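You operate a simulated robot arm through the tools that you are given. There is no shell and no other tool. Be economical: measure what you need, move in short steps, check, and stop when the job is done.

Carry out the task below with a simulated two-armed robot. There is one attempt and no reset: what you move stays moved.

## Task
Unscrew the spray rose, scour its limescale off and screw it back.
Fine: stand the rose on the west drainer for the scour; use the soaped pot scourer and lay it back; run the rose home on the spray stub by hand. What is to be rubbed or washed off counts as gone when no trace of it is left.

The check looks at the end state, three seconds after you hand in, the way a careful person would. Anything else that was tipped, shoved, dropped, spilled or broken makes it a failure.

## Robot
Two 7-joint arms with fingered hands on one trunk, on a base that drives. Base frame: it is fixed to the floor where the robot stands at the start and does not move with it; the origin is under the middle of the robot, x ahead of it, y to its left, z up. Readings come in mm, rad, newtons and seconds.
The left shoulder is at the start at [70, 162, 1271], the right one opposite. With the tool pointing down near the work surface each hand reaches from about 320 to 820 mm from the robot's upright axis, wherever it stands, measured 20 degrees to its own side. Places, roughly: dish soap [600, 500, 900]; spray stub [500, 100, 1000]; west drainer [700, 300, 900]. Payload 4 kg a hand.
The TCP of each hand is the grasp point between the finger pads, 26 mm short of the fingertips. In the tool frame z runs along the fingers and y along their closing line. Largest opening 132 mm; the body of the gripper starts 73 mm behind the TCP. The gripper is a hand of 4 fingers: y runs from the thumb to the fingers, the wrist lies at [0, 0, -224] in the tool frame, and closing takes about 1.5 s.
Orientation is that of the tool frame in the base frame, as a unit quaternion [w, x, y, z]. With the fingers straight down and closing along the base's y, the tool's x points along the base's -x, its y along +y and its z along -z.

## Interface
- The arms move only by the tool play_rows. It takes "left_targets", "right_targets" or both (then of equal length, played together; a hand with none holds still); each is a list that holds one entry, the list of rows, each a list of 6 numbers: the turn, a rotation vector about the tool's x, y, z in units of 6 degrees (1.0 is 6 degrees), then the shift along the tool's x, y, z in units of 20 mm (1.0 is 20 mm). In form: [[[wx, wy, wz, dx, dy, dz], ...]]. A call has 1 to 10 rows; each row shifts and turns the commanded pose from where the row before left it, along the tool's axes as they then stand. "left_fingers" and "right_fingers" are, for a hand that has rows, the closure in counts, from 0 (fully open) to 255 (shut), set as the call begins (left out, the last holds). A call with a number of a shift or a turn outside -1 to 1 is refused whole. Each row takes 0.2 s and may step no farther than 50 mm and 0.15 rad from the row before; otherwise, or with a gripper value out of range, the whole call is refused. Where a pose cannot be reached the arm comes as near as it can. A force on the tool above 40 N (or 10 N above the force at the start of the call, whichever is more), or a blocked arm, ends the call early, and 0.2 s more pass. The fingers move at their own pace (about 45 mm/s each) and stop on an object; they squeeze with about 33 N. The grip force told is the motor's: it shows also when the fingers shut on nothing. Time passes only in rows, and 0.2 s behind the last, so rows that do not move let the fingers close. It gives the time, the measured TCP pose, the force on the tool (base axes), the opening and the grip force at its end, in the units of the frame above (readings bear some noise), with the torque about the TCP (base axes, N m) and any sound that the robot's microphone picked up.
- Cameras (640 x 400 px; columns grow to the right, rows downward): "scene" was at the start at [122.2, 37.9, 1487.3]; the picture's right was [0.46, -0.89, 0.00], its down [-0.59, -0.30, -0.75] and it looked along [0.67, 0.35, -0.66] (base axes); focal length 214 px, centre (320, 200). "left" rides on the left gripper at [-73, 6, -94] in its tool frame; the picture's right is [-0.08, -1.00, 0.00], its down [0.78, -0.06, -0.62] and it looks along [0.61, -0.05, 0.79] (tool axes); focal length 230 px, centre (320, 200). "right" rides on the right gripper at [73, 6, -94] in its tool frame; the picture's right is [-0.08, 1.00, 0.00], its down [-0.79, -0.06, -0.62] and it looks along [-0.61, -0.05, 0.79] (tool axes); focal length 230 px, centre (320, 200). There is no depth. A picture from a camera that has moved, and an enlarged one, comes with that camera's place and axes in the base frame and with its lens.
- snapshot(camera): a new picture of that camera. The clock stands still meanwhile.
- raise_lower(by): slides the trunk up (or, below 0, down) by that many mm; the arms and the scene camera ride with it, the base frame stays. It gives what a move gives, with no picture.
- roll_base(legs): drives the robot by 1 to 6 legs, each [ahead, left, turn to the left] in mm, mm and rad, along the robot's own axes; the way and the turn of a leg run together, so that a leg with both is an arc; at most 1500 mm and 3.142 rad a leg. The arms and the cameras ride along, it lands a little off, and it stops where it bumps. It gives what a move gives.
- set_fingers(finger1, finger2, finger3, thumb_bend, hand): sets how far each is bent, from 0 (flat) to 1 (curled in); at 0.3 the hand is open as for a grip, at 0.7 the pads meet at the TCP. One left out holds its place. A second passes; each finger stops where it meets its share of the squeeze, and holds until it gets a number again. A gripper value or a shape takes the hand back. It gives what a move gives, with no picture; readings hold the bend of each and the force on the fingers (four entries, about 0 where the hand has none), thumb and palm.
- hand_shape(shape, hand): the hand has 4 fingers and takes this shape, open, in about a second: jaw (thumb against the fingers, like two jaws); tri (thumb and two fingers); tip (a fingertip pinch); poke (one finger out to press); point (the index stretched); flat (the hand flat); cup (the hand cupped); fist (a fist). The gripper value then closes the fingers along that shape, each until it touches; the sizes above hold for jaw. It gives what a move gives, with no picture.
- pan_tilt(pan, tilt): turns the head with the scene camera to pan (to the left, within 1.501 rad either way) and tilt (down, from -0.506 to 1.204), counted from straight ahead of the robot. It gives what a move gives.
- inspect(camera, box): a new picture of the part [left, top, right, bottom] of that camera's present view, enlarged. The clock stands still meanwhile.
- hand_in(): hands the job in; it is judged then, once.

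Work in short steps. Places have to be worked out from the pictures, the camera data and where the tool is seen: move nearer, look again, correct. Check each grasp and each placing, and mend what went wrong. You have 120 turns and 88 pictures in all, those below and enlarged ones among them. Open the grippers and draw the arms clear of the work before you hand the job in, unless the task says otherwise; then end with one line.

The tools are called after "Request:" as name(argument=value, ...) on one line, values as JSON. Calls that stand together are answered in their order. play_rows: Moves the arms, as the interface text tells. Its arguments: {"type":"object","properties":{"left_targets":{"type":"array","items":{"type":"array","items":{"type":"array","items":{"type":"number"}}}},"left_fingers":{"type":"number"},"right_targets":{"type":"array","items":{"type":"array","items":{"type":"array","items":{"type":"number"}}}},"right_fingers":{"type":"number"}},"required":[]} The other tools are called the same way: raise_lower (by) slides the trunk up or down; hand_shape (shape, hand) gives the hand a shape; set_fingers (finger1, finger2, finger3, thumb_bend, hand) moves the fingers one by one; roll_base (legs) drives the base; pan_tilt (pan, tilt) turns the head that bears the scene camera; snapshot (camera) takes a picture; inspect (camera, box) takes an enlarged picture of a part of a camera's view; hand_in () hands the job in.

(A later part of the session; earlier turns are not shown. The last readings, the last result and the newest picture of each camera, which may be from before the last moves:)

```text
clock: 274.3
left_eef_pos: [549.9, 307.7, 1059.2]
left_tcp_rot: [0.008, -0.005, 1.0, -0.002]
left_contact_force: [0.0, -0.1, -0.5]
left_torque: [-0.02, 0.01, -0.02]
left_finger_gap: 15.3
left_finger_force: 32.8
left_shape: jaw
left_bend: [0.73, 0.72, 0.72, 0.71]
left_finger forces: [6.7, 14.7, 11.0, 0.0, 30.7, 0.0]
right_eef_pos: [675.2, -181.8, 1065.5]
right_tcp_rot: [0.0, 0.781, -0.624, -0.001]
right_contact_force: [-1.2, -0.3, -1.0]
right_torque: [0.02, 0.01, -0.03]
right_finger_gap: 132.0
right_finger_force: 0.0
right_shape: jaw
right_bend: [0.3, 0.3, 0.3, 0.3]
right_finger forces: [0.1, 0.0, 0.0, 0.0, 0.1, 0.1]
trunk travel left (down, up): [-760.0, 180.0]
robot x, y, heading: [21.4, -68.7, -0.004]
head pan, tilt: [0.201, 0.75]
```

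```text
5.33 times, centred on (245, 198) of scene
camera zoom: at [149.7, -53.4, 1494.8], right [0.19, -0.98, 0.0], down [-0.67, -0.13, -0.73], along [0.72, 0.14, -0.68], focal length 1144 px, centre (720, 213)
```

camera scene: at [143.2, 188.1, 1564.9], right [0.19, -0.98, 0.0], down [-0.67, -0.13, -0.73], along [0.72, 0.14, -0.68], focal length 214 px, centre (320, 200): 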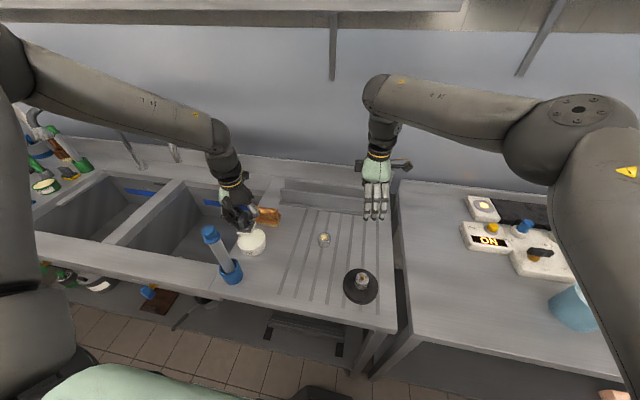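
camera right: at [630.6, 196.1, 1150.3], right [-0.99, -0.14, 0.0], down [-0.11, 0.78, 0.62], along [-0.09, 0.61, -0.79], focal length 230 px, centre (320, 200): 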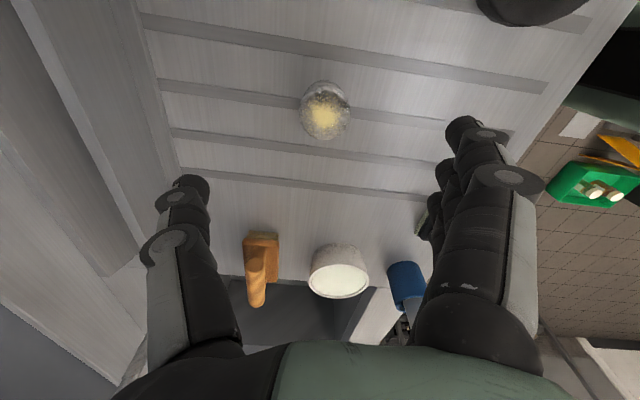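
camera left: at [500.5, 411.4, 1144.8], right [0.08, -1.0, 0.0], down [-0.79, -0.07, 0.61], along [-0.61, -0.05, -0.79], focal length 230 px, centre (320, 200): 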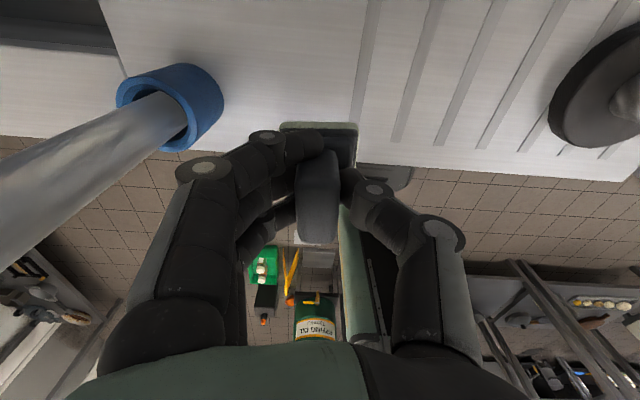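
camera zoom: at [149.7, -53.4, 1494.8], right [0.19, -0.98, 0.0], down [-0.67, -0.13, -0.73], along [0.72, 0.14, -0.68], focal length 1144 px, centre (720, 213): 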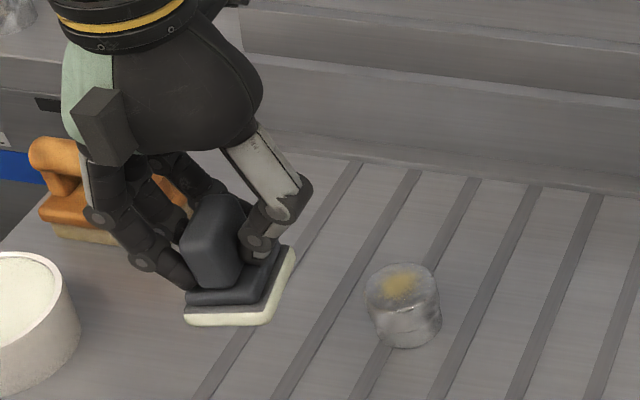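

The flecks are gone and the core has faded; more scouring needed. Return and rub longer.

Request:
play_rows(left_targets=[[[0, 0, 0, -0.9, -0.55, 0], [0, 0, 0, -0.9, -0.55, 0], [0, 0, 0, -0.9, -0.55, 0], [0, 0, 0, -0.9, -0.55, 0], [0, 0, 0, 0, 0, 0.9], [0, 0, 0, 0, 0, 0.9], [0, 0, 0, 0, 0, 0.9], [0, 0, 0, 0, 0, 0.5], [0, 0, 0, 0, 0, 0.1], [0, 0, 0, 0, 0, 0]]])

Request:
play_rows(left_targets=[[[0, 0, 0, 0, 0, 0.1], [0, 0, 0, 0, 0, 0.05], [0, 0, 0, 0, 0, 0]]])

```text
clock: 276.5
left_eef_pos: [621.2, 262.1, 993.2]
left_tcp_rot: [0.006, -0.005, 1.0, -0.003]
left_contact_force: [0.8, 0.5, -1.7]
left_torque: [-0.01, -0.01, -0.02]
left_finger_gap: 15.2
left_finger_force: 33.2
left_shape: jaw
left_bend: [0.73, 0.72, 0.72, 0.71]
left_finger forces: [6.7, 14.4, 11.2, 0.0, 30.5, 0.0]
right_eef_pos: [675.1, -182.6, 1065.0]
right_tcp_rot: [-0.001, 0.781, -0.625, -0.001]
right_contact_force: [0.3, -0.4, 0.0]
right_torque: [0.01, 0.0, -0.01]
right_finger_gap: 131.8
right_finger_force: 0.0
right_shape: jaw
right_bend: [0.3, 0.3, 0.3, 0.3]
right_finger forces: [0.1, 0.0, 0.0, 0.0, 0.0, 0.0]
trunk travel left (down, up): [-760.0, 180.0]
robot x, y, heading: [22.8, -67.6, -0.007]
head pan, tilt: [0.201, 0.75]
```

```text
clock: 277.3
left_eef_pos: [620.8, 262.5, 991.9]
left_tcp_rot: [0.008, -0.005, 1.0, -0.002]
left_contact_force: [-0.4, 0.6, 7.2]
left_torque: [0.23, 0.08, -0.03]
left_finger_gap: 14.8
left_finger_force: 33.1
left_shape: jaw
left_bend: [0.73, 0.72, 0.72, 0.71]
left_finger forces: [6.8, 19.9, 11.4, 0.1, 30.9, 0.0]
right_eef_pos: [674.3, -182.9, 1066.3]
right_tcp_rot: [-0.001, 0.781, -0.624, -0.001]
right_contact_force: [0.3, -0.2, -1.6]
right_torque: [0.01, -0.01, -0.01]
right_finger_gap: 131.9
right_finger_force: 0.1
right_shape: jaw
right_bend: [0.3, 0.3, 0.3, 0.3]
right_finger forces: [0.0, 0.0, 0.0, 0.0, 0.0, 0.0]
trunk travel left (down, up): [-760.0, 180.0]
robot x, y, heading: [16.4, -67.3, -0.002]
head pan, tilt: [0.201, 0.75]
```

Touching at 7 N. Add a little pressure and run a longer scouring series.

Request:
play_rows(left_targets=[[[0, 0, 0, 0, 0, 0.07], [0, 0, 0, 0.5, 0, 0], [0, 0, 0, -0.5, 0, 0], [0, 0, 0, -0.5, 0, 0], [0, 0, 0, 0.5, 0, 0], [0, 0, 0, 0, 0.5, 0], [0, 0, 0, 0, -0.5, 0], [0, 0, 0, 0, -0.5, 0], [0, 0, 0, 0, 0.5, 0], [0, 0, 0, 0, 0, 0]]])

Request:
play_rows(left_targets=[[[0, 0, 0, 0.6, 0, 0], [0, 0, 0, -0.6, 0, 0], [0, 0, 0, -0.6, 0, 0], [0, 0, 0, 0.6, 0, 0], [0, 0, 0, 0, 0.6, 0], [0, 0, 0, 0, -0.6, 0], [0, 0, 0, 0, -0.6, 0], [0, 0, 0, 0, 0.6, 0], [0, 0, 0, 0.4, 0.4, 0], [0, 0, 0, -0.4, -0.4, 0]]])

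Request:
play_rows(left_targets=[[[0, 0, 0, 0.6, 0, 0], [0, 0, 0, -0.6, 0, 0], [0, 0, 0, -0.6, 0, 0], [0, 0, 0, 0.6, 0, 0], [0, 0, 0, 0, 0.6, 0], [0, 0, 0, 0, -0.6, 0], [0, 0, 0, 0, -0.6, 0], [0, 0, 0, 0, 0.6, 0], [0, 0, 0, -0.4, 0.4, 0], [0, 0, 0, 0.4, -0.4, 0]]])

Request:
play_rows(left_targets=[[[0, 0, 0, 0.6, 0, 0], [0, 0, 0, -0.6, 0, 0], [0, 0, 0, -0.6, 0, 0], [0, 0, 0, 0.6, 0, 0], [0, 0, 0, 0, 0.6, 0], [0, 0, 0, 0, -0.6, 0], [0, 0, 0, 0, -0.6, 0], [0, 0, 0, 0, 0.6, 0], [0, 0, 0, 0.4, -0.4, 0], [0, 0, 0, -0.4, 0.4, 0]]])

Request:
play_rows(left_targets=[[[0, 0, 0, 0.6, 0, 0], [0, 0, 0, -0.6, 0, 0], [0, 0, 0, -0.6, 0, 0], [0, 0, 0, 0.6, 0, 0], [0, 0, 0, 0, 0.6, 0], [0, 0, 0, 0, -0.6, 0], [0, 0, 0, 0, -0.6, 0], [0, 0, 0, 0, 0.6, 0], [0, 0, 0, -0.4, -0.4, 0], [0, 0, 0, 0.4, 0.4, 0]]])

Request:
play_rows(left_targets=[[[0, 0, 0, 0.6, 0, 0], [0, 0, 0, -0.6, 0, 0], [0, 0, 0, -0.6, 0, 0], [0, 0, 0, 0.6, 0, 0], [0, 0, 0, 0, 0.6, 0], [0, 0, 0, 0, -0.6, 0], [0, 0, 0, 0, -0.6, 0], [0, 0, 0, 0, 0.6, 0], [0, 0, 0, 0.4, 0, 0], [0, 0, 0, -0.4, 0, 0]]])

Request:
play_rows(left_targets=[[[0, 0, 0, 0, 0, -0.5], [0, 0, 0, 0, 0, -1], [0, 0, 0, 0.9, 0.5, -1], [0, 0, 0, 0.9, 0.5, -1], [0, 0, 0, 0.9, 0.5, 0], [0, 0, 0, 0.9, 0.5, 0], [0, 0, 0, 0, 0, 0]]])

Request:
inspect(camera="scene", box=[240, 185, 290, 225])

```text
clock: 279.5
left_eef_pos: [620.6, 258.2, 990.0]
left_tcp_rot: [0.009, -0.004, 1.0, -0.002]
left_contact_force: [4.1, 0.3, 27.0]
left_torque: [0.24, 0.0, -0.04]
left_finger_gap: 16.1
left_finger_force: 33.0
left_shape: jaw
left_bend: [0.74, 0.74, 0.73, 0.71]
left_finger forces: [9.0, 30.6, 18.1, 0.0, 38.1, 0.0]
right_eef_pos: [672.2, -184.6, 1066.4]
right_tcp_rot: [-0.001, 0.781, -0.624, -0.001]
right_contact_force: [0.4, 0.1, -0.1]
right_torque: [-0.07, 0.0, -0.02]
right_finger_gap: 132.1
right_finger_force: 0.1
right_shape: jaw
right_bend: [0.3, 0.3, 0.3, 0.3]
right_finger forces: [0.0, 0.0, 0.0, 0.0, 0.0, 0.0]
trunk travel left (down, up): [-760.0, 180.0]
robot x, y, heading: [20.0, -67.4, -0.009]
head pan, tilt: [0.201, 0.75]
```

```text
clock: 281.7
left_eef_pos: [619.2, 262.4, 990.1]
left_tcp_rot: [0.007, -0.005, 1.0, -0.001]
left_contact_force: [-3.1, 0.2, 20.2]
left_torque: [0.22, 0.08, 0.03]
left_finger_gap: 15.7
left_finger_force: 32.8
left_shape: jaw
left_bend: [0.74, 0.72, 0.72, 0.71]
left_finger forces: [8.0, 22.1, 11.6, 0.0, 48.2, 0.1]
right_eef_pos: [671.2, -183.0, 1067.4]
right_tcp_rot: [-0.001, 0.782, -0.624, 0.0]
right_contact_force: [0.3, 0.2, -0.3]
right_torque: [0.0, 0.0, -0.03]
right_finger_gap: 132.1
right_finger_force: 0.1
right_shape: jaw
right_bend: [0.3, 0.3, 0.3, 0.3]
right_finger forces: [0.0, 0.1, 0.0, 0.1, 0.0, 0.1]
trunk travel left (down, up): [-760.0, 180.0]
robot x, y, heading: [16.9, -65.6, -0.005]
head pan, tilt: [0.201, 0.75]
```

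```text
clock: 283.9
left_eef_pos: [620.6, 263.2, 990.1]
left_tcp_rot: [0.008, -0.006, 1.0, -0.002]
left_contact_force: [3.3, 3.9, 10.3]
left_torque: [0.15, -0.13, 0.03]
left_finger_gap: 15.0
left_finger_force: 32.9
left_shape: jaw
left_bend: [0.74, 0.71, 0.72, 0.72]
left_finger forces: [7.3, 18.5, 12.8, 0.0, 38.1, 0.0]
right_eef_pos: [674.1, -182.8, 1065.6]
right_tcp_rot: [0.0, 0.781, -0.624, -0.001]
right_contact_force: [-0.4, 0.0, 0.4]
right_torque: [0.03, 0.0, 0.04]
right_finger_gap: 131.8
right_finger_force: 0.0
right_shape: jaw
right_bend: [0.3, 0.3, 0.3, 0.3]
right_finger forces: [0.1, 0.0, 0.1, 0.1, 0.0, 0.1]
trunk travel left (down, up): [-760.0, 180.0]
robot x, y, heading: [18.4, -66.9, -0.006]
head pan, tilt: [0.201, 0.75]
```

```text
clock: 286.1
left_eef_pos: [621.9, 262.6, 989.1]
left_tcp_rot: [0.006, -0.004, 1.0, -0.003]
left_contact_force: [-0.1, 0.2, -0.4]
left_torque: [-0.02, 0.02, 0.01]
left_finger_gap: 14.7
left_finger_force: 33.0
left_shape: jaw
left_bend: [0.74, 0.71, 0.71, 0.72]
left_finger forces: [7.2, 14.6, 11.0, 0.0, 33.0, 0.0]
right_eef_pos: [675.3, -182.9, 1064.9]
right_tcp_rot: [0.0, 0.781, -0.624, -0.001]
right_contact_force: [0.0, 1.0, -0.7]
right_torque: [0.02, 0.01, 0.0]
right_finger_gap: 131.8
right_finger_force: 0.0
right_shape: jaw
right_bend: [0.3, 0.3, 0.3, 0.3]
right_finger forces: [0.1, 0.0, 0.0, 0.0, 0.0, 0.0]
trunk travel left (down, up): [-760.0, 180.0]
robot x, y, heading: [20.8, -68.8, -0.006]
head pan, tilt: [0.201, 0.75]
```

```text
clock: 288.3
left_eef_pos: [620.4, 262.3, 989.2]
left_tcp_rot: [0.009, -0.005, 1.0, -0.002]
left_contact_force: [0.5, 1.3, -0.7]
left_torque: [-0.03, 0.0, 0.04]
left_finger_gap: 14.6
left_finger_force: 33.0
left_shape: jaw
left_bend: [0.74, 0.71, 0.71, 0.72]
left_finger forces: [7.0, 14.6, 11.1, 0.1, 32.2, 0.1]
right_eef_pos: [674.3, -183.0, 1066.5]
right_tcp_rot: [0.0, 0.781, -0.624, -0.001]
right_contact_force: [0.1, 0.0, -0.1]
right_torque: [0.01, -0.01, -0.03]
right_finger_gap: 131.9
right_finger_force: 0.0
right_shape: jaw
right_bend: [0.3, 0.3, 0.3, 0.3]
right_finger forces: [0.0, 0.0, 0.1, 0.0, 0.0, 0.0]
trunk travel left (down, up): [-760.0, 180.0]
robot x, y, heading: [20.3, -69.7, -0.007]
head pan, tilt: [0.201, 0.75]
```

```text
clock: 290.5
left_eef_pos: [621.3, 264.4, 989.8]
left_tcp_rot: [0.008, -0.005, 1.0, -0.002]
left_contact_force: [-0.2, -0.5, -0.7]
left_torque: [-0.03, -0.02, -0.03]
left_finger_gap: 15.0
left_finger_force: 33.0
left_shape: jaw
left_bend: [0.74, 0.71, 0.71, 0.72]
left_finger forces: [6.7, 14.7, 11.4, 0.0, 31.8, 0.1]
right_eef_pos: [676.0, -183.2, 1065.0]
right_tcp_rot: [0.001, 0.781, -0.624, -0.001]
right_contact_force: [-0.3, -0.2, -0.1]
right_torque: [0.02, -0.01, -0.01]
right_finger_gap: 131.9
right_finger_force: 0.0
right_shape: jaw
right_bend: [0.3, 0.3, 0.3, 0.3]
right_finger forces: [0.1, 0.1, 0.1, 0.1, 0.0, 0.0]
trunk travel left (down, up): [-760.0, 180.0]
robot x, y, heading: [20.2, -70.0, -0.008]
head pan, tilt: [0.201, 0.75]
```

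```text
clock: 292.1
left_eef_pos: [547.6, 304.4, 1058.7]
left_tcp_rot: [0.008, -0.006, 1.0, -0.003]
left_contact_force: [0.6, -0.7, -1.9]
left_torque: [0.01, -0.01, -0.01]
left_finger_gap: 14.7
left_finger_force: 33.0
left_shape: jaw
left_bend: [0.74, 0.71, 0.71, 0.72]
left_finger forces: [6.8, 14.6, 11.3, 0.1, 31.4, 0.0]
right_eef_pos: [674.3, -183.7, 1065.2]
right_tcp_rot: [-0.001, 0.781, -0.625, 0.0]
right_contact_force: [-0.6, -0.1, 0.3]
right_torque: [-0.04, 0.0, 0.02]
right_finger_gap: 132.0
right_finger_force: 0.1
right_shape: jaw
right_bend: [0.3, 0.3, 0.3, 0.3]
right_finger forces: [0.1, 0.0, 0.0, 0.0, 0.1, 0.0]
trunk travel left (down, up): [-760.0, 180.0]
robot x, y, heading: [17.3, -68.0, -0.007]
head pan, tilt: [0.201, 0.75]
```

```text
10.00 times, centred on (265, 205) of scene
camera zoom: at [149.5, -53.5, 1494.8], right [0.19, -0.98, 0.0], down [-0.67, -0.13, -0.73], along [0.72, 0.14, -0.68], focal length 2145 px, centre (870, 150)
```

zoom: 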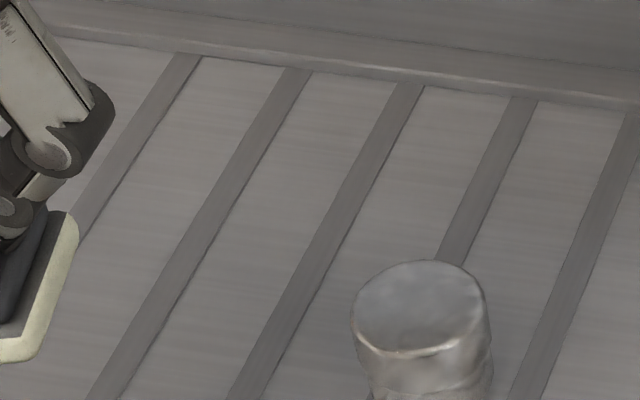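

The face is clean — no trace left (the rose slid to ≈[625,200] but stands on the drainer). Lay the scourer back at [427,407].

Request:
play_rows(left_targets=[[[0, 0, 0, 0.854, 0.733, 0], [0, 0, 0, 0.854, 0.733, 0], [0, 0, 0, 0.854, 0.733, 0], [0, 0, 0, 0.854, 0.733, 0], [0, 0, 0, 0.854, 0.733, 0], [0, 0, 0, 0.854, 0.733, 0], [0, 0, 0, 0.854, 0.733, 0], [0, 0, 0, 0, 0, 0]]])

Request:
play_rows(left_targets=[[[0, 0, 0, 0, 0, 0.9], [0, 0, 0, 0, 0, 0.9], [0, 0, 0, 0, 0, 0.9], [0, 0, 0, 0, 0, 0.9], [0, 0, 0, 0, 0, 0.9], [0, 0, 0, 0, 0, 0.1], [0, 0, 0, 0, 0, 0.1], [0, 0, 0, 0, 0, 0]]])

```text
clock: 293.9
left_eef_pos: [428.9, 403.9, 1054.8]
left_tcp_rot: [0.007, -0.004, 1.0, -0.003]
left_contact_force: [0.4, 0.9, -1.0]
left_torque: [0.01, 0.01, 0.03]
left_finger_gap: 14.7
left_finger_force: 33.1
left_shape: jaw
left_bend: [0.74, 0.71, 0.71, 0.72]
left_finger forces: [6.8, 14.4, 11.2, 0.0, 30.4, 0.0]
right_eef_pos: [675.4, -183.2, 1066.1]
right_tcp_rot: [0.0, 0.781, -0.625, -0.002]
right_contact_force: [0.2, 0.1, 0.3]
right_torque: [0.02, -0.02, 0.02]
right_finger_gap: 131.9
right_finger_force: 0.0
right_shape: jaw
right_bend: [0.3, 0.3, 0.3, 0.3]
right_finger forces: [0.0, 0.1, 0.0, 0.0, 0.0, 0.0]
trunk travel left (down, up): [-760.0, 180.0]
robot x, y, heading: [18.7, -65.7, -0.006]
head pan, tilt: [0.201, 0.75]
```

```text
clock: 295.7
left_eef_pos: [429.1, 402.2, 960.5]
left_tcp_rot: [0.009, -0.005, 1.0, -0.003]
left_contact_force: [-0.2, 0.1, -1.3]
left_torque: [-0.01, -0.01, 0.04]
left_finger_gap: 14.3
left_finger_force: 32.6
left_shape: jaw
left_bend: [0.74, 0.71, 0.71, 0.72]
left_finger forces: [6.7, 14.4, 11.1, 0.0, 30.3, 0.0]
right_eef_pos: [675.4, -182.3, 1065.6]
right_tcp_rot: [-0.001, 0.781, -0.625, 0.0]
right_contact_force: [0.2, 0.3, 0.2]
right_torque: [-0.01, -0.03, -0.04]
right_finger_gap: 132.0
right_finger_force: 0.1
right_shape: jaw
right_bend: [0.3, 0.3, 0.3, 0.3]
right_finger forces: [0.0, 0.0, 0.0, 0.0, 0.0, 0.1]
trunk travel left (down, up): [-760.0, 180.0]
robot x, y, heading: [20.4, -66.8, -0.004]
head pan, tilt: [0.201, 0.75]
```

Creep down to the counter, then release and lift away.

Request:
play_rows(left_targets=[[[0, 0, 0, 0, 0.2, 0.1], [0, 0, 0, 0, 0, 0.1], [0, 0, 0, 0, 0, 0.1], [0, 0, 0, 0, 0, 0.1], [0, 0, 0, 0, 0, 0.1], [0, 0, 0, 0, 0, 0]]])

Request:
play_rows(left_targets=[[[0, 0, 0, 0, 0, 0.05], [0, 0, 0, 0, 0, 0]]])

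```text
clock: 297.1
left_eef_pos: [430.5, 405.1, 952.6]
left_tcp_rot: [0.009, -0.004, 1.0, -0.002]
left_contact_force: [1.5, 0.2, 16.5]
left_torque: [0.43, 0.18, -0.03]
left_finger_gap: 14.8
left_finger_force: 32.7
left_shape: jaw
left_bend: [0.74, 0.72, 0.72, 0.72]
left_finger forces: [7.2, 26.1, 13.0, 0.1, 32.8, 0.1]
right_eef_pos: [674.0, -183.7, 1065.9]
right_tcp_rot: [-0.001, 0.781, -0.624, -0.001]
right_contact_force: [0.0, -0.4, -0.1]
right_torque: [-0.03, -0.01, 0.0]
right_finger_gap: 131.8
right_finger_force: 0.0
right_shape: jaw
right_bend: [0.3, 0.3, 0.3, 0.3]
right_finger forces: [0.1, 0.1, 0.0, 0.0, 0.0, 0.1]
trunk travel left (down, up): [-760.0, 180.0]
robot x, y, heading: [19.5, -67.5, -0.007]
head pan, tilt: [0.201, 0.75]
```

```text
clock: 297.7
left_eef_pos: [429.7, 404.7, 951.7]
left_tcp_rot: [0.01, -0.004, 1.0, -0.001]
left_contact_force: [6.0, 0.1, 22.8]
left_torque: [0.58, 0.2, -0.11]
left_finger_gap: 15.0
left_finger_force: 32.9
left_shape: jaw
left_bend: [0.74, 0.72, 0.72, 0.72]
left_finger forces: [7.8, 28.8, 16.6, 0.0, 33.5, 0.0]
right_eef_pos: [673.8, -185.1, 1066.7]
right_tcp_rot: [-0.001, 0.781, -0.624, -0.001]
right_contact_force: [0.5, -0.2, -0.6]
right_torque: [-0.01, 0.0, -0.02]
right_finger_gap: 131.6
right_finger_force: 0.0
right_shape: jaw
right_bend: [0.3, 0.3, 0.3, 0.3]
right_finger forces: [0.1, 0.1, 0.0, 0.0, 0.0, 0.0]
trunk travel left (down, up): [-760.0, 180.0]
robot x, y, heading: [18.4, -68.7, -0.005]
head pan, tilt: [0.201, 0.75]
```

Release the scourer, lift and park the left hand back off the counter edge, then shift the base left for the right arm.

Request:
play_rows(left_targets=[[[0, 0, 0, 0, 0, -0.12], [0, 0, 0, 0, 0, 0], [0, 0, 0, 0, 0, 0], [0, 0, 0, 0, 0, 0], [0, 0, 0, 0, 0, -0.3], [0, 0, 0, 0, 0, -1], [0, 0, 0, 0, 0, -1], [0, 0, 0, 0, 0, -1], [0, 0, 0, 0, 0, -1], [0, 0, 0, 0, 0, -1]]], left_fingers=60)

Request:
play_rows(left_targets=[[[0, 0, 0, 0.6, 0, -1], [0, 0, 0, 0.6, 0, -1], [0, 0, 0, 0.6, 0, -1], [0, 0, 0, 0.6, 0, -1], [0, 0, 0, 0.6, 0, -1], [0, 0, 0, 0.6, 0, -0.5], [0, 0, 0, 0.6, 0, 0], [0, 0, 0, 0.6, 0, 0]]])

Request:
roll_base(legs=[[0, 158, 0]])

Request:
snapshot(camera="scene")

```text
clock: 299.9
left_eef_pos: [426.7, 405.6, 1057.6]
left_tcp_rot: [0.009, -0.005, 1.0, -0.002]
left_contact_force: [-0.3, 0.7, -0.4]
left_torque: [0.03, 0.0, -0.02]
left_finger_gap: 100.8
left_finger_force: 0.1
left_shape: jaw
left_bend: [0.63, 0.63, 0.63, 0.59]
left_finger forces: [0.0, 0.0, 0.0, 0.1, 0.0, 0.0]
right_eef_pos: [674.4, -183.1, 1067.2]
right_tcp_rot: [0.0, 0.781, -0.625, -0.001]
right_contact_force: [-0.3, -0.6, -0.3]
right_torque: [0.01, -0.01, -0.01]
right_finger_gap: 132.2
right_finger_force: 0.1
right_shape: jaw
right_bend: [0.3, 0.3, 0.3, 0.3]
right_finger forces: [0.0, 0.0, 0.0, 0.0, 0.1, 0.0]
trunk travel left (down, up): [-760.0, 180.0]
robot x, y, heading: [21.8, -68.7, -0.002]
head pan, tilt: [0.201, 0.75]
```

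```text
clock: 301.7
left_eef_pos: [330.0, 408.0, 1167.4]
left_tcp_rot: [0.008, -0.005, 1.0, -0.003]
left_contact_force: [-0.2, -1.0, 0.0]
left_torque: [-0.02, 0.0, -0.01]
left_finger_gap: 100.8
left_finger_force: 0.1
left_shape: jaw
left_bend: [0.63, 0.63, 0.63, 0.59]
left_finger forces: [0.1, 0.0, 0.1, 0.0, 0.0, 0.0]
right_eef_pos: [674.5, -183.3, 1066.3]
right_tcp_rot: [0.0, 0.781, -0.624, 0.0]
right_contact_force: [0.5, -0.6, -0.8]
right_torque: [0.01, 0.0, 0.0]
right_finger_gap: 131.8
right_finger_force: 0.2
right_shape: jaw
right_bend: [0.3, 0.3, 0.3, 0.3]
right_finger forces: [0.1, 0.1, 0.1, 0.0, 0.0, 0.1]
trunk travel left (down, up): [-760.0, 180.0]
robot x, y, heading: [18.2, -66.5, -0.004]
head pan, tilt: [0.201, 0.75]
```

```text
clock: 303.1
left_eef_pos: [330.9, 563.6, 1169.1]
left_tcp_rot: [0.008, -0.005, 1.0, -0.003]
left_contact_force: [-0.2, 0.0, 0.0]
left_torque: [0.03, -0.01, -0.02]
left_finger_gap: 100.9
left_finger_force: 0.1
left_shape: jaw
left_bend: [0.63, 0.63, 0.63, 0.59]
left_finger forces: [0.0, 0.1, 0.1, 0.1, 0.0, 0.1]
right_eef_pos: [676.4, -26.9, 1065.0]
right_tcp_rot: [-0.001, 0.78, -0.625, -0.001]
right_contact_force: [0.1, 0.3, 0.0]
right_torque: [0.0, 0.01, 0.0]
right_finger_gap: 132.1
right_finger_force: 0.2
right_shape: jaw
right_bend: [0.3, 0.3, 0.3, 0.3]
right_finger forces: [0.0, 0.0, 0.1, 0.0, 0.1, 0.0]
trunk travel left (down, up): [-760.0, 180.0]
robot x, y, heading: [24.2, 90.2, -0.004]
head pan, tilt: [0.201, 0.75]
```

```text
2 pictures are left
camera scene: at [149.9, 102.4, 1494.9], right [0.19, -0.98, 0.0], down [-0.67, -0.13, -0.73], along [0.72, 0.14, -0.68], focal length 214 px, centre (320, 200)
```

scene: 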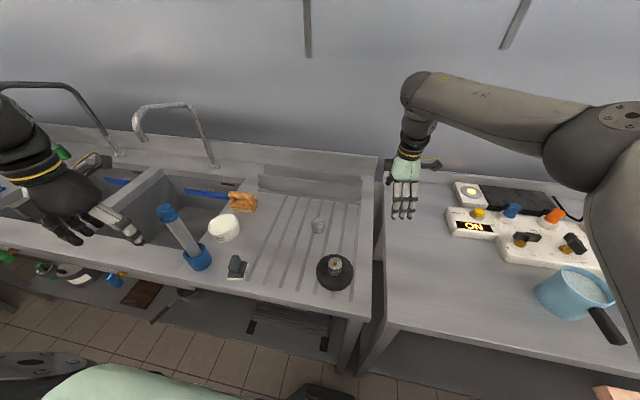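

Two pictures remain. Scourer is back in place. Bring the right hand over the rose (≈[631,205]) to a hover at z≈1000 and take one check picture.

Request:
play_rows(right_targets=[[[0, 0, 0, -0.88, 0.27, 0], [0, 0, 0, -0.88, 0.27, 0], [0, 0, 0, -0.88, 0.27, 0], [0, 0, 0, -0.88, 0.27, 0], [0, 0, 0, -0.88, 0.27, 0], [0, 0, 0, -0.927, -0.205, 0], [0, 0, 0, -0.927, -0.205, 0], [0, 0, 0, -0.927, -0.205, 0], [0, 0, 0, -0.927, -0.205, 0], [0, 0, 0, -0.927, -0.205, 0]]])

Request:
play_rows(right_targets=[[[0, 0, 0, -0.927, -0.205, 0], [0, 0, 0, -0.927, -0.205, 0], [0, 0, 0, -0.927, -0.205, 0], [0, 0, 0, 0, 0, 0.8], [0, 0, 0, 0, 0, 0.8], [0, 0, 0, 0, 0, 0.8], [0, 0, 0, 0, 0, 0.8], [0, 0, 0, 0, 0, 0]]])

Request:
snapshot(camera="right")

```text
clock: 305.3
left_eef_pos: [330.8, 566.8, 1166.2]
left_tcp_rot: [0.008, -0.005, 1.0, -0.002]
left_contact_force: [0.7, -0.1, -0.3]
left_torque: [-0.04, -0.01, -0.04]
left_finger_gap: 100.8
left_finger_force: 0.0
left_shape: jaw
left_bend: [0.63, 0.63, 0.63, 0.59]
left_finger forces: [0.0, 0.0, 0.1, 0.0, 0.1, 0.0]
right_eef_pos: [630.8, 150.9, 1065.3]
right_tcp_rot: [-0.001, 0.782, -0.624, 0.0]
right_contact_force: [0.3, -0.5, 0.1]
right_torque: [-0.07, 0.02, 0.01]
right_finger_gap: 131.9
right_finger_force: 0.1
right_shape: jaw
right_bend: [0.3, 0.3, 0.3, 0.3]
right_finger forces: [0.0, 0.0, 0.1, 0.0, 0.0, 0.1]
trunk travel left (down, up): [-760.0, 180.0]
robot x, y, heading: [21.2, 94.1, -0.006]
head pan, tilt: [0.201, 0.75]
```

```text
clock: 307.1
left_eef_pos: [330.7, 565.7, 1166.7]
left_tcp_rot: [0.008, -0.005, 1.0, -0.002]
left_contact_force: [-0.1, -0.2, 0.2]
left_torque: [0.01, 0.0, -0.02]
left_finger_gap: 100.6
left_finger_force: 0.0
left_shape: jaw
left_bend: [0.63, 0.63, 0.63, 0.59]
left_finger forces: [0.0, 0.0, 0.0, 0.0, 0.1, 0.0]
right_eef_pos: [626.9, 201.9, 1001.7]
right_tcp_rot: [-0.001, 0.781, -0.624, -0.001]
right_contact_force: [-0.4, 0.2, -0.3]
right_torque: [0.0, -0.01, 0.02]
right_finger_gap: 131.8
right_finger_force: 0.1
right_shape: jaw
right_bend: [0.3, 0.3, 0.3, 0.3]
right_finger forces: [0.1, 0.1, 0.0, 0.0, 0.1, 0.0]
right hand out of reach, approached as far as the arm can: row 3
trunk travel left (down, up): [-760.0, 180.0]
robot x, y, heading: [21.1, 88.9, -0.008]
head pan, tilt: [0.201, 0.75]
```

```text
1 pictures are left
camera right: at [637.3, 128.6, 1094.1], right [-0.99, -0.14, 0.0], down [-0.11, 0.78, 0.62], along [-0.09, 0.61, -0.79], focal length 230 px, centre (320, 200)
```

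right: 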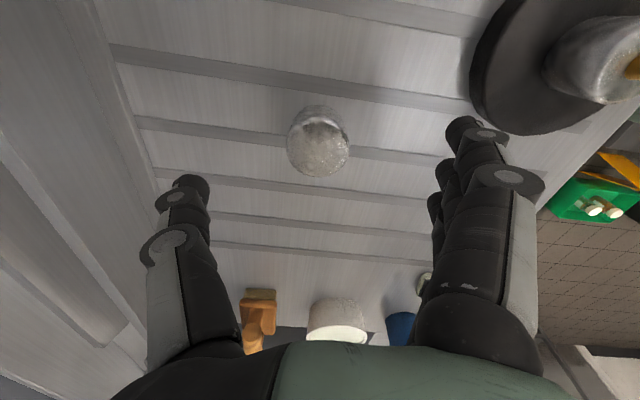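

The rose is aligned under the hand (face clean). Descend to z≈952 and grip.

Request:
play_rows(right_targets=[[[0, 0, 0, 0, 0, 0.7], [0, 0, 0, 0, 0, 0.7], [0, 0, 0, 0, 0, 0.6], [0, 0, 0, 0, 0, 0.5], [0, 0, 0, 0, 0, 0]]])

Request:
play_rows(right_targets=[[[0, 0, 0, 0, 0, 0], [0, 0, 0, 0, 0, 0], [0, 0, 0, 0, 0, 0], [0, 0, 0, 0, 0, 0], [0, 0, 0, 0, 0, 0], [0, 0, 0, 0, 0, 0], [0, 0, 0, 0, 0, 0], [0, 0, 0, 0, 0, 0]]], right_fingers=255)

```text
clock: 308.3
left_eef_pos: [330.0, 566.1, 1166.9]
left_tcp_rot: [0.008, -0.004, 1.0, -0.003]
left_contact_force: [0.0, 0.0, 1.1]
left_torque: [-0.01, 0.01, -0.01]
left_finger_gap: 100.5
left_finger_force: 0.0
left_shape: jaw
left_bend: [0.63, 0.63, 0.63, 0.59]
left_finger forces: [0.1, 0.0, 0.0, 0.0, 0.1, 0.0]
right_eef_pos: [625.3, 200.0, 952.9]
right_tcp_rot: [-0.001, 0.781, -0.624, -0.001]
right_contact_force: [0.4, 0.6, 0.8]
right_torque: [0.02, 0.0, 0.02]
right_finger_gap: 132.1
right_finger_force: 0.0
right_shape: jaw
right_bend: [0.3, 0.3, 0.3, 0.3]
right_finger forces: [0.0, 0.0, 0.0, 0.0, 0.0, 0.0]
trunk travel left (down, up): [-760.0, 180.0]
robot x, y, heading: [19.1, 91.5, -0.004]
head pan, tilt: [0.201, 0.75]
```

```text
clock: 310.1
left_eef_pos: [331.1, 566.3, 1167.2]
left_tcp_rot: [0.008, -0.005, 1.0, -0.002]
left_contact_force: [0.4, -0.9, -0.1]
left_torque: [-0.03, 0.0, -0.03]
left_finger_gap: 100.9
left_finger_force: 0.1
left_shape: jaw
left_bend: [0.63, 0.63, 0.63, 0.59]
left_finger forces: [0.1, 0.0, 0.1, 0.0, 0.0, 0.0]
right_eef_pos: [625.2, 201.1, 952.0]
right_tcp_rot: [-0.001, 0.781, -0.625, -0.001]
right_contact_force: [0.3, -0.7, -0.3]
right_torque: [0.0, 0.03, 0.0]
right_finger_gap: 32.2
right_finger_force: 33.1
right_shape: jaw
right_bend: [0.72, 0.74, 0.73, 0.7]
right_finger forces: [7.6, 10.0, 11.8, 0.0, 28.7, 0.0]
trunk travel left (down, up): [-760.0, 180.0]
robot x, y, heading: [21.5, 89.7, -0.005]
head pan, tilt: [0.201, 0.75]
```

Gripped. Lift, carry over the stub at [475.8,124.2], and wind the wrist back for a clockwise stroke.

Request:
play_rows(right_targets=[[[0, 0, 0, 0, 0, -0.5], [0, 0, 0, 0, 0, -1], [0, 0, 0, 0, 0, -1], [0, 0, 0, 0, 0, -1], [0, 0, 0, 0, 0, -1], [0, 0, 0, 0, 0, -0.7], [0, 0, 0, 0, 0, 0]]])

Request:
play_rows(right_targets=[[[0, 0, 0, 0.237, 0.902, 0], [0, 0, 0, 0.237, 0.902, 0], [0, 0, 0, 0.237, 0.902, 0], [0, 0, 0, 0.237, 0.902, 0], [0, 0, 0, 0.237, 0.902, 0], [0, 0, 0, 0.237, 0.902, 0], [0, 0, 0, 0.237, 0.902, 0], [0, 0, 0, 0.237, 0.902, 0], [0, 0, 0, 0.237, 0.902, 0], [0, 0, 0, 0, 0, 0]]])

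Request:
play_rows(right_targets=[[[0, 0, -1, 0, 0, 0], [0, 0, -1, 0, 0, 0], [0, 0, -1, 0, 0, 0], [0, 0, -1, 0, 0, 0], [0, 0, -1, 0, 0, 0], [0, 0, -1, 0, 0, 0], [0, 0, -1, 0, 0, 0], [0, 0, -1, 0, 0, 0], [0, 0, -1, 0, 0, 0], [0, 0, -1, 0, 0, 0]]])

Request:
play_rows(right_targets=[[[0, 0, -1, 0, 0, 0], [0, 0, -1, 0, 0, 0], [0, 0, -1, 0, 0, 0], [0, 0, -1, 0, 0, 0], [0, 0, -1, 0, 0, 0], [0, 0, -1, 0, 0, 0], [0, 0, 0, 0, 0, 0], [0, 0, 0, 0, 0, 0]]])

```text
clock: 311.7
left_eef_pos: [331.4, 566.2, 1166.6]
left_tcp_rot: [0.008, -0.005, 1.0, -0.002]
left_contact_force: [-0.4, -0.4, 0.3]
left_torque: [0.06, 0.02, -0.02]
left_finger_gap: 100.4
left_finger_force: 0.1
left_shape: jaw
left_bend: [0.63, 0.63, 0.63, 0.59]
left_finger forces: [0.0, 0.0, 0.0, 0.0, 0.0, 0.1]
right_eef_pos: [623.6, 200.9, 1057.9]
right_tcp_rot: [-0.001, 0.781, -0.625, -0.001]
right_contact_force: [-0.3, -0.7, -1.5]
right_torque: [-0.01, 0.0, 0.01]
right_finger_gap: 32.4
right_finger_force: 32.9
right_shape: jaw
right_bend: [0.72, 0.74, 0.73, 0.7]
right_finger forces: [7.7, 10.0, 11.8, 0.1, 28.8, 0.0]
trunk travel left (down, up): [-760.0, 180.0]
robot x, y, heading: [22.1, 89.5, -0.003]
head pan, tilt: [0.201, 0.75]
```

```text
clock: 313.9
left_eef_pos: [330.4, 566.7, 1167.4]
left_tcp_rot: [0.008, -0.005, 1.0, -0.002]
left_contact_force: [-0.1, 0.7, 0.8]
left_torque: [-0.03, 0.0, -0.03]
left_finger_gap: 100.8
left_finger_force: 0.1
left_shape: jaw
left_bend: [0.63, 0.63, 0.63, 0.59]
left_finger forces: [0.0, 0.1, 0.0, 0.0, 0.1, 0.0]
right_eef_pos: [477.4, 125.9, 1054.4]
right_tcp_rot: [-0.001, 0.781, -0.625, -0.001]
right_contact_force: [0.2, 0.5, -0.8]
right_torque: [-0.05, -0.01, -0.01]
right_finger_gap: 32.3
right_finger_force: 33.5
right_shape: jaw
right_bend: [0.72, 0.74, 0.73, 0.7]
right_finger forces: [7.6, 10.2, 12.7, 0.0, 28.9, 0.0]
trunk travel left (down, up): [-760.0, 180.0]
robot x, y, heading: [22.4, 89.5, -0.003]
head pan, tilt: [0.201, 0.75]
```

```text
clock: 316.1
left_eef_pos: [331.5, 565.8, 1166.4]
left_tcp_rot: [0.007, -0.004, 1.0, -0.003]
left_contact_force: [-0.5, -0.4, 0.3]
left_torque: [0.0, 0.01, 0.02]
left_finger_gap: 100.9
left_finger_force: 0.2
left_shape: jaw
left_bend: [0.63, 0.63, 0.63, 0.59]
left_finger forces: [0.0, 0.0, 0.0, 0.0, 0.0, 0.0]
right_eef_pos: [476.0, 124.3, 1056.8]
right_tcp_rot: [-0.002, 0.989, -0.149, 0.0]
right_contact_force: [-0.6, -0.5, -1.7]
right_torque: [0.02, 0.0, 0.01]
right_finger_gap: 32.1
right_finger_force: 32.8
right_shape: jaw
right_bend: [0.72, 0.74, 0.73, 0.7]
right_finger forces: [7.5, 10.2, 12.8, 0.0, 28.9, 0.0]
trunk travel left (down, up): [-760.0, 180.0]
robot x, y, heading: [25.4, 91.6, -0.002]
head pan, tilt: [0.201, 0.75]
```

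```text
clock: 317.9
left_eef_pos: [331.7, 566.0, 1167.2]
left_tcp_rot: [0.008, -0.005, 1.0, -0.002]
left_contact_force: [0.2, -0.6, -0.2]
left_torque: [-0.02, -0.02, 0.0]
left_finger_gap: 100.9
left_finger_force: 0.0
left_shape: jaw
left_bend: [0.63, 0.63, 0.63, 0.59]
left_finger forces: [0.1, 0.1, 0.0, 0.0, 0.0, 0.0]
right_eef_pos: [477.3, 124.2, 1055.4]
right_tcp_rot: [-0.001, 0.987, 0.163, 0.0]
right_contact_force: [0.2, 1.2, -1.8]
right_torque: [-0.03, 0.03, 0.01]
right_finger_gap: 31.9
right_finger_force: 33.2
right_shape: jaw
right_bend: [0.72, 0.74, 0.73, 0.7]
right_finger forces: [7.6, 10.2, 12.9, 0.0, 28.9, 0.1]
trunk travel left (down, up): [-760.0, 180.0]
robot x, y, heading: [19.0, 92.4, -0.007]
head pan, tilt: [0.201, 0.75]
```

Request:
play_rows(right_targets=[[[0, 0, 0, 0, 0, 0.5], [0, 0, 0, 0, 0, 0.5], [0, 0, 0, 0, 0, 0.3], [0, 0, 0, 0, 0, 0.2], [0, 0, 0, 0, 0, 0.1], [0, 0, 0, 0, 0, 0.1], [0, 0, 0, 0, 0, 0.1], [0, 0, 0, 0, 0, 0]]])

Request:
play_rows(right_targets=[[[0, 0, 0, 0, 0, 0.1], [0, 0, 0, 0, 0, 0.1], [0, 0, 0, 0, 0, 0.1], [0, 0, 0, 0, 0, 0]]])

```text
clock: 319.7
left_eef_pos: [330.2, 565.5, 1166.3]
left_tcp_rot: [0.008, -0.005, 1.0, -0.003]
left_contact_force: [0.2, 0.5, 0.3]
left_torque: [0.0, 0.03, -0.03]
left_finger_gap: 100.7
left_finger_force: 0.1
left_shape: jaw
left_bend: [0.63, 0.63, 0.63, 0.59]
left_finger forces: [0.1, 0.0, 0.1, 0.0, 0.1, 0.0]
right_eef_pos: [478.4, 123.4, 1019.3]
right_tcp_rot: [-0.001, 0.987, 0.163, 0.0]
right_contact_force: [-0.2, 0.1, -1.1]
right_torque: [0.0, 0.0, 0.02]
right_finger_gap: 32.3
right_finger_force: 33.4
right_shape: jaw
right_bend: [0.72, 0.74, 0.73, 0.7]
right_finger forces: [7.8, 10.2, 12.9, 0.0, 28.9, 0.0]
trunk travel left (down, up): [-760.0, 180.0]
robot x, y, heading: [19.9, 91.3, -0.006]
head pan, tilt: [0.201, 0.75]
```

```text
clock: 320.7
left_eef_pos: [331.4, 565.7, 1165.6]
left_tcp_rot: [0.008, -0.006, 1.0, -0.003]
left_contact_force: [-0.3, -0.2, 0.6]
left_torque: [0.0, -0.01, -0.01]
left_finger_gap: 100.7
left_finger_force: 0.1
left_shape: jaw
left_bend: [0.63, 0.63, 0.63, 0.59]
left_finger forces: [0.0, 0.0, 0.0, 0.0, 0.0, 0.0]
right_eef_pos: [476.2, 124.4, 1013.4]
right_tcp_rot: [-0.001, 0.987, 0.162, -0.001]
right_contact_force: [0.2, 1.3, 0.0]
right_torque: [-0.12, 0.04, -0.05]
right_finger_gap: 32.3
right_finger_force: 33.4
right_shape: jaw
right_bend: [0.72, 0.74, 0.73, 0.7]
right_finger forces: [7.9, 10.4, 13.5, 0.0, 30.4, 0.1]
trunk travel left (down, up): [-760.0, 180.0]
robot x, y, heading: [21.4, 90.4, -0.001]
head pan, tilt: [0.201, 0.75]
```

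Request:
play_rows(right_targets=[[[0, 0, 0, 0, 0, 0.1], [0, 0, 0, 0, 0, 0.1], [0, 0, 0, 0, 0, 0.1], [0, 0, 0, 0, 0, 0]]])

Request:
play_rows(right_targets=[[[0, 0, 0, 0, 0, 0.06], [0, 0, 0, 0, 0, 0.05], [0, 0, 0, 0, 0, 0]]])

```text
clock: 321.7
left_eef_pos: [328.5, 566.3, 1166.9]
left_tcp_rot: [0.009, -0.005, 1.0, -0.002]
left_contact_force: [0.4, -0.3, 0.0]
left_torque: [-0.03, -0.02, 0.0]
left_finger_gap: 100.7
left_finger_force: 0.1
left_shape: jaw
left_bend: [0.63, 0.63, 0.63, 0.59]
left_finger forces: [0.0, 0.0, 0.0, 0.0, 0.0, 0.1]
right_eef_pos: [477.1, 125.0, 1012.5]
right_tcp_rot: [-0.002, 0.987, 0.162, 0.003]
right_contact_force: [2.3, 0.0, 35.4]
right_torque: [-0.09, 0.09, -0.02]
right_finger_gap: 33.5
right_finger_force: 32.8
right_shape: jaw
right_bend: [0.72, 0.74, 0.74, 0.71]
right_finger forces: [10.1, 13.4, 16.9, 0.0, 37.0, 0.0]
trunk travel left (down, up): [-760.0, 180.0]
robot x, y, heading: [20.5, 89.7, -0.004]
head pan, tilt: [0.201, 0.75]
```

```text
clock: 322.2
left_eef_pos: [328.0, 565.7, 1167.5]
left_tcp_rot: [0.009, -0.005, 1.0, -0.002]
left_contact_force: [-0.1, -0.6, -0.1]
left_torque: [-0.01, 0.0, 0.0]
left_finger_gap: 100.6
left_finger_force: 0.1
left_shape: jaw
left_bend: [0.63, 0.63, 0.63, 0.59]
left_finger forces: [0.0, 0.0, 0.0, 0.2, 0.1, 0.0]
right_eef_pos: [478.2, 125.8, 1012.1]
right_tcp_rot: [-0.004, 0.987, 0.162, 0.004]
right_contact_force: [-4.0, -1.3, 22.6]
right_torque: [-0.26, 0.19, -0.03]
right_finger_gap: 33.8
right_finger_force: 32.4
right_shape: jaw
right_bend: [0.72, 0.74, 0.74, 0.71]
right_finger forces: [8.6, 12.3, 17.9, 0.1, 33.2, 0.0]
trunk travel left (down, up): [-760.0, 180.0]
robot x, y, heading: [16.7, 89.6, -0.006]
head pan, tilt: [0.201, 0.75]
stopped in row 2 (right hand): the force on the tool passed its limit (the readings are from after the stop); the commanded pose is now the measured one
```

Seated on the thread start with ~20 N. Screw clockwise 96°, regrasp, and repeat.

Request:
play_rows(right_targets=[[[0, 0, 1, 0, 0, 0], [0, 0, 1, 0, 0, 0], [0, 0, 1, 0, 0, 0], [0, 0, 1, 0, 0, 0], [0, 0, 1, 0, 0, 0], [0, 0, 1, 0, 0, 0], [0, 0, 1, 0, 0, 0], [0, 0, 1, 0, 0, 0], [0, 0, 1, 0, 0, 0], [0, 0, 1, 0, 0, 0]]])

Request:
play_rows(right_targets=[[[0, 0, 1, 0, 0, 0.005], [0, 0, 1, 0, 0, 0.005], [0, 0, 1, 0, 0, 0.005], [0, 0, 1, 0, 0, 0.005], [0, 0, 1, 0, 0, 0.005], [0, 0, 1, 0, 0, 0.005]]])

```text
clock: 324.4
left_eef_pos: [327.0, 563.8, 1168.9]
left_tcp_rot: [0.008, -0.006, 1.0, -0.002]
left_contact_force: [0.6, 0.2, 0.5]
left_torque: [-0.01, -0.01, 0.01]
left_finger_gap: 100.6
left_finger_force: 0.1
left_shape: jaw
left_bend: [0.63, 0.63, 0.63, 0.59]
left_finger forces: [0.0, 0.1, 0.1, 0.0, 0.0, 0.1]
right_eef_pos: [477.7, 121.8, 1009.7]
right_tcp_rot: [-0.003, 0.935, -0.354, 0.002]
right_contact_force: [-1.9, -14.5, 32.8]
right_torque: [-0.41, 0.4, 0.11]
right_finger_gap: 33.8
right_finger_force: 33.4
right_shape: jaw
right_bend: [0.72, 0.74, 0.74, 0.71]
right_finger forces: [14.9, 15.0, 18.3, 0.1, 29.9, 0.1]
trunk travel left (down, up): [-760.0, 180.0]
robot x, y, heading: [23.7, 95.4, -0.006]
head pan, tilt: [0.201, 0.75]
```

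```text
clock: 325.8
left_eef_pos: [328.1, 564.1, 1168.9]
left_tcp_rot: [0.009, -0.005, 1.0, -0.002]
left_contact_force: [0.3, 0.8, -0.7]
left_torque: [0.01, -0.01, -0.02]
left_finger_gap: 100.9
left_finger_force: 0.1
left_shape: jaw
left_bend: [0.63, 0.63, 0.63, 0.59]
left_finger forces: [0.0, 0.0, 0.0, 0.0, 0.0, 0.0]
right_eef_pos: [475.7, 124.3, 1009.9]
right_tcp_rot: [-0.006, 0.78, -0.625, 0.0]
right_contact_force: [-4.0, -11.2, 32.0]
right_torque: [-0.16, 0.34, 0.05]
right_finger_gap: 34.1
right_finger_force: 33.3
right_shape: jaw
right_bend: [0.72, 0.74, 0.74, 0.71]
right_finger forces: [15.6, 14.3, 17.5, 0.0, 32.8, 0.1]
trunk travel left (down, up): [-760.0, 180.0]
robot x, y, heading: [21.2, 92.1, -0.003]
head pan, tilt: [0.201, 0.75]
```

Regrasp to shed the side load, then another clockwise stroke without extra pressure, watching for the thread's pull.

Request:
play_rows(right_targets=[[[0, 0, 0, 0, 0, -0.1], [0, 0, 0, 0, 0, 0], [0, 0, 0, 0, 0, 0], [0, 0, -1, 0, 0, 0], [0, 0, -1, 0, 0, 0], [0, 0, -1, 0, 0, 0], [0, 0, -1, 0, 0, 0], [0, 0, -1, 0, 0, 0], [0, 0, -1, 0, 0, 0], [0, 0, -1, 0, 0, 0]]], right_fingers=60)

Request:
play_rows(right_targets=[[[0, 0, -1, 0, 0, 0], [0, 0, -1, 0, 0, 0], [0, 0, -1, 0, 0, 0], [0, 0, -1, 0, 0, 0], [0, 0, -1, 0, 0, 0], [0, 0, -1, 0, 0, 0], [0, 0, -1, 0, 0, 0], [0, 0, -1, 0, 0, 0], [0, 0, -1, 0, 0, 0], [0, 0, 0, 0, 0, 0]]])

Request:
play_rows(right_targets=[[[0, 0, 0, 0, 0, 0], [0, 0, 0, 0, 0, 0], [0, 0, 0, 0, 0, 0], [0, 0, 0, 0, 0, 0], [0, 0, 0, 0, 0, 0], [0, 0, 0, 0, 0, 0]]], right_fingers=255)

Request:
play_rows(right_targets=[[[0, 0, 1, 0, 0, 0], [0, 0, 1, 0, 0, 0], [0, 0, 1, 0, 0, 0], [0, 0, 1, 0, 0, 0], [0, 0, 1, 0, 0, 0], [0, 0, 1, 0, 0, 0], [0, 0, 1, 0, 0, 0], [0, 0, 1, 0, 0, 0], [0, 0, 1, 0, 0, 0], [0, 0, 1, 0, 0, 0]]])

Request:
play_rows(right_targets=[[[0, 0, 1, 0, 0, 0], [0, 0, 1, 0, 0, 0], [0, 0, 1, 0, 0, 0], [0, 0, 1, 0, 0, 0], [0, 0, 1, 0, 0, 0], [0, 0, 1, 0, 0, 0]]])

```text
clock: 328.0
left_eef_pos: [329.8, 565.4, 1167.4]
left_tcp_rot: [0.008, -0.006, 1.0, -0.002]
left_contact_force: [0.5, 0.6, 0.5]
left_torque: [0.0, -0.02, -0.02]
left_finger_gap: 100.7
left_finger_force: 0.0
left_shape: jaw
left_bend: [0.63, 0.63, 0.63, 0.59]
left_finger forces: [0.1, 0.0, 0.0, 0.1, 0.0, 0.0]
right_eef_pos: [479.2, 125.8, 1011.0]
right_tcp_rot: [-0.003, 0.953, -0.303, 0.002]
right_contact_force: [0.6, -0.1, 0.0]
right_torque: [-0.02, -0.01, 0.02]
right_finger_gap: 100.5
right_finger_force: 0.1
right_shape: jaw
right_bend: [0.63, 0.63, 0.63, 0.59]
right_finger forces: [0.0, 0.0, 0.0, 0.1, 0.0, 0.0]
trunk travel left (down, up): [-760.0, 180.0]
robot x, y, heading: [19.6, 88.0, -0.006]
head pan, tilt: [0.201, 0.75]
```

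```text
clock: 330.2
left_eef_pos: [331.0, 566.7, 1166.9]
left_tcp_rot: [0.008, -0.005, 1.0, -0.003]
left_contact_force: [0.2, 0.9, -1.3]
left_torque: [-0.03, 0.02, -0.01]
left_finger_gap: 100.8
left_finger_force: 0.0
left_shape: jaw
left_bend: [0.63, 0.63, 0.63, 0.59]
left_finger forces: [0.0, 0.1, 0.0, 0.1, 0.0, 0.0]
right_eef_pos: [478.3, 125.6, 1009.7]
right_tcp_rot: [-0.002, 0.987, 0.163, 0.002]
right_contact_force: [0.3, 0.4, -0.9]
right_torque: [0.0, -0.02, 0.03]
right_finger_gap: 100.8
right_finger_force: 0.0
right_shape: jaw
right_bend: [0.63, 0.63, 0.63, 0.59]
right_finger forces: [0.1, 0.0, 0.0, 0.0, 0.0, 0.0]
trunk travel left (down, up): [-760.0, 180.0]
robot x, y, heading: [16.9, 88.9, -0.006]
head pan, tilt: [0.201, 0.75]
```

```text
clock: 331.6
left_eef_pos: [331.5, 565.5, 1167.2]
left_tcp_rot: [0.008, -0.005, 1.0, -0.003]
left_contact_force: [-0.6, -0.1, 0.1]
left_torque: [-0.01, 0.01, 0.0]
left_finger_gap: 100.7
left_finger_force: 0.1
left_shape: jaw
left_bend: [0.63, 0.63, 0.63, 0.59]
left_finger forces: [0.0, 0.0, 0.0, 0.0, 0.0, 0.0]
right_eef_pos: [478.4, 125.5, 1009.7]
right_tcp_rot: [-0.002, 0.987, 0.162, 0.002]
right_contact_force: [1.0, 0.3, 0.2]
right_torque: [-0.03, -0.03, -0.03]
right_finger_gap: 32.5
right_finger_force: 32.6
right_shape: jaw
right_bend: [0.71, 0.73, 0.73, 0.7]
right_finger forces: [6.9, 10.4, 10.7, 0.0, 28.4, 0.0]
trunk travel left (down, up): [-760.0, 180.0]
robot x, y, heading: [18.0, 90.6, -0.003]
head pan, tilt: [0.201, 0.75]
```

```text
clock: 333.8
left_eef_pos: [330.8, 565.2, 1166.8]
left_tcp_rot: [0.007, -0.004, 1.0, -0.002]
left_contact_force: [0.3, 0.0, -0.4]
left_torque: [0.0, -0.01, 0.04]
left_finger_gap: 100.6
left_finger_force: 0.1
left_shape: jaw
left_bend: [0.63, 0.63, 0.63, 0.59]
left_finger forces: [0.0, 0.0, 0.0, 0.0, 0.1, 0.0]
right_eef_pos: [478.1, 126.2, 1009.7]
right_tcp_rot: [-0.003, 0.935, -0.354, 0.001]
right_contact_force: [-1.6, -0.8, -2.6]
right_torque: [-0.06, 0.12, 0.05]
right_finger_gap: 31.9
right_finger_force: 32.9
right_shape: jaw
right_bend: [0.71, 0.73, 0.72, 0.7]
right_finger forces: [9.2, 12.0, 14.3, 0.1, 27.1, 0.0]
trunk travel left (down, up): [-760.0, 180.0]
robot x, y, heading: [20.0, 93.2, -0.009]
head pan, tilt: [0.201, 0.75]
```

```text
clock: 335.2
left_eef_pos: [331.4, 565.3, 1166.8]
left_tcp_rot: [0.009, -0.005, 1.0, -0.003]
left_contact_force: [1.2, -0.3, -0.4]
left_torque: [0.02, -0.03, 0.02]
left_finger_gap: 100.7
left_finger_force: 0.1
left_shape: jaw
left_bend: [0.63, 0.63, 0.63, 0.59]
left_finger forces: [0.0, 0.0, 0.1, 0.0, 0.1, 0.0]
right_eef_pos: [477.9, 126.3, 1010.2]
right_tcp_rot: [-0.003, 0.78, -0.626, 0.0]
right_contact_force: [-1.6, 1.0, -3.6]
right_torque: [0.02, 0.1, 0.05]
right_finger_gap: 31.4
right_finger_force: 32.5
right_shape: jaw
right_bend: [0.71, 0.73, 0.72, 0.7]
right_finger forces: [9.6, 11.8, 14.9, 0.0, 27.3, 0.1]
trunk travel left (down, up): [-760.0, 180.0]
robot x, y, heading: [20.8, 91.7, -0.005]
head pan, tilt: [0.201, 0.75]
```

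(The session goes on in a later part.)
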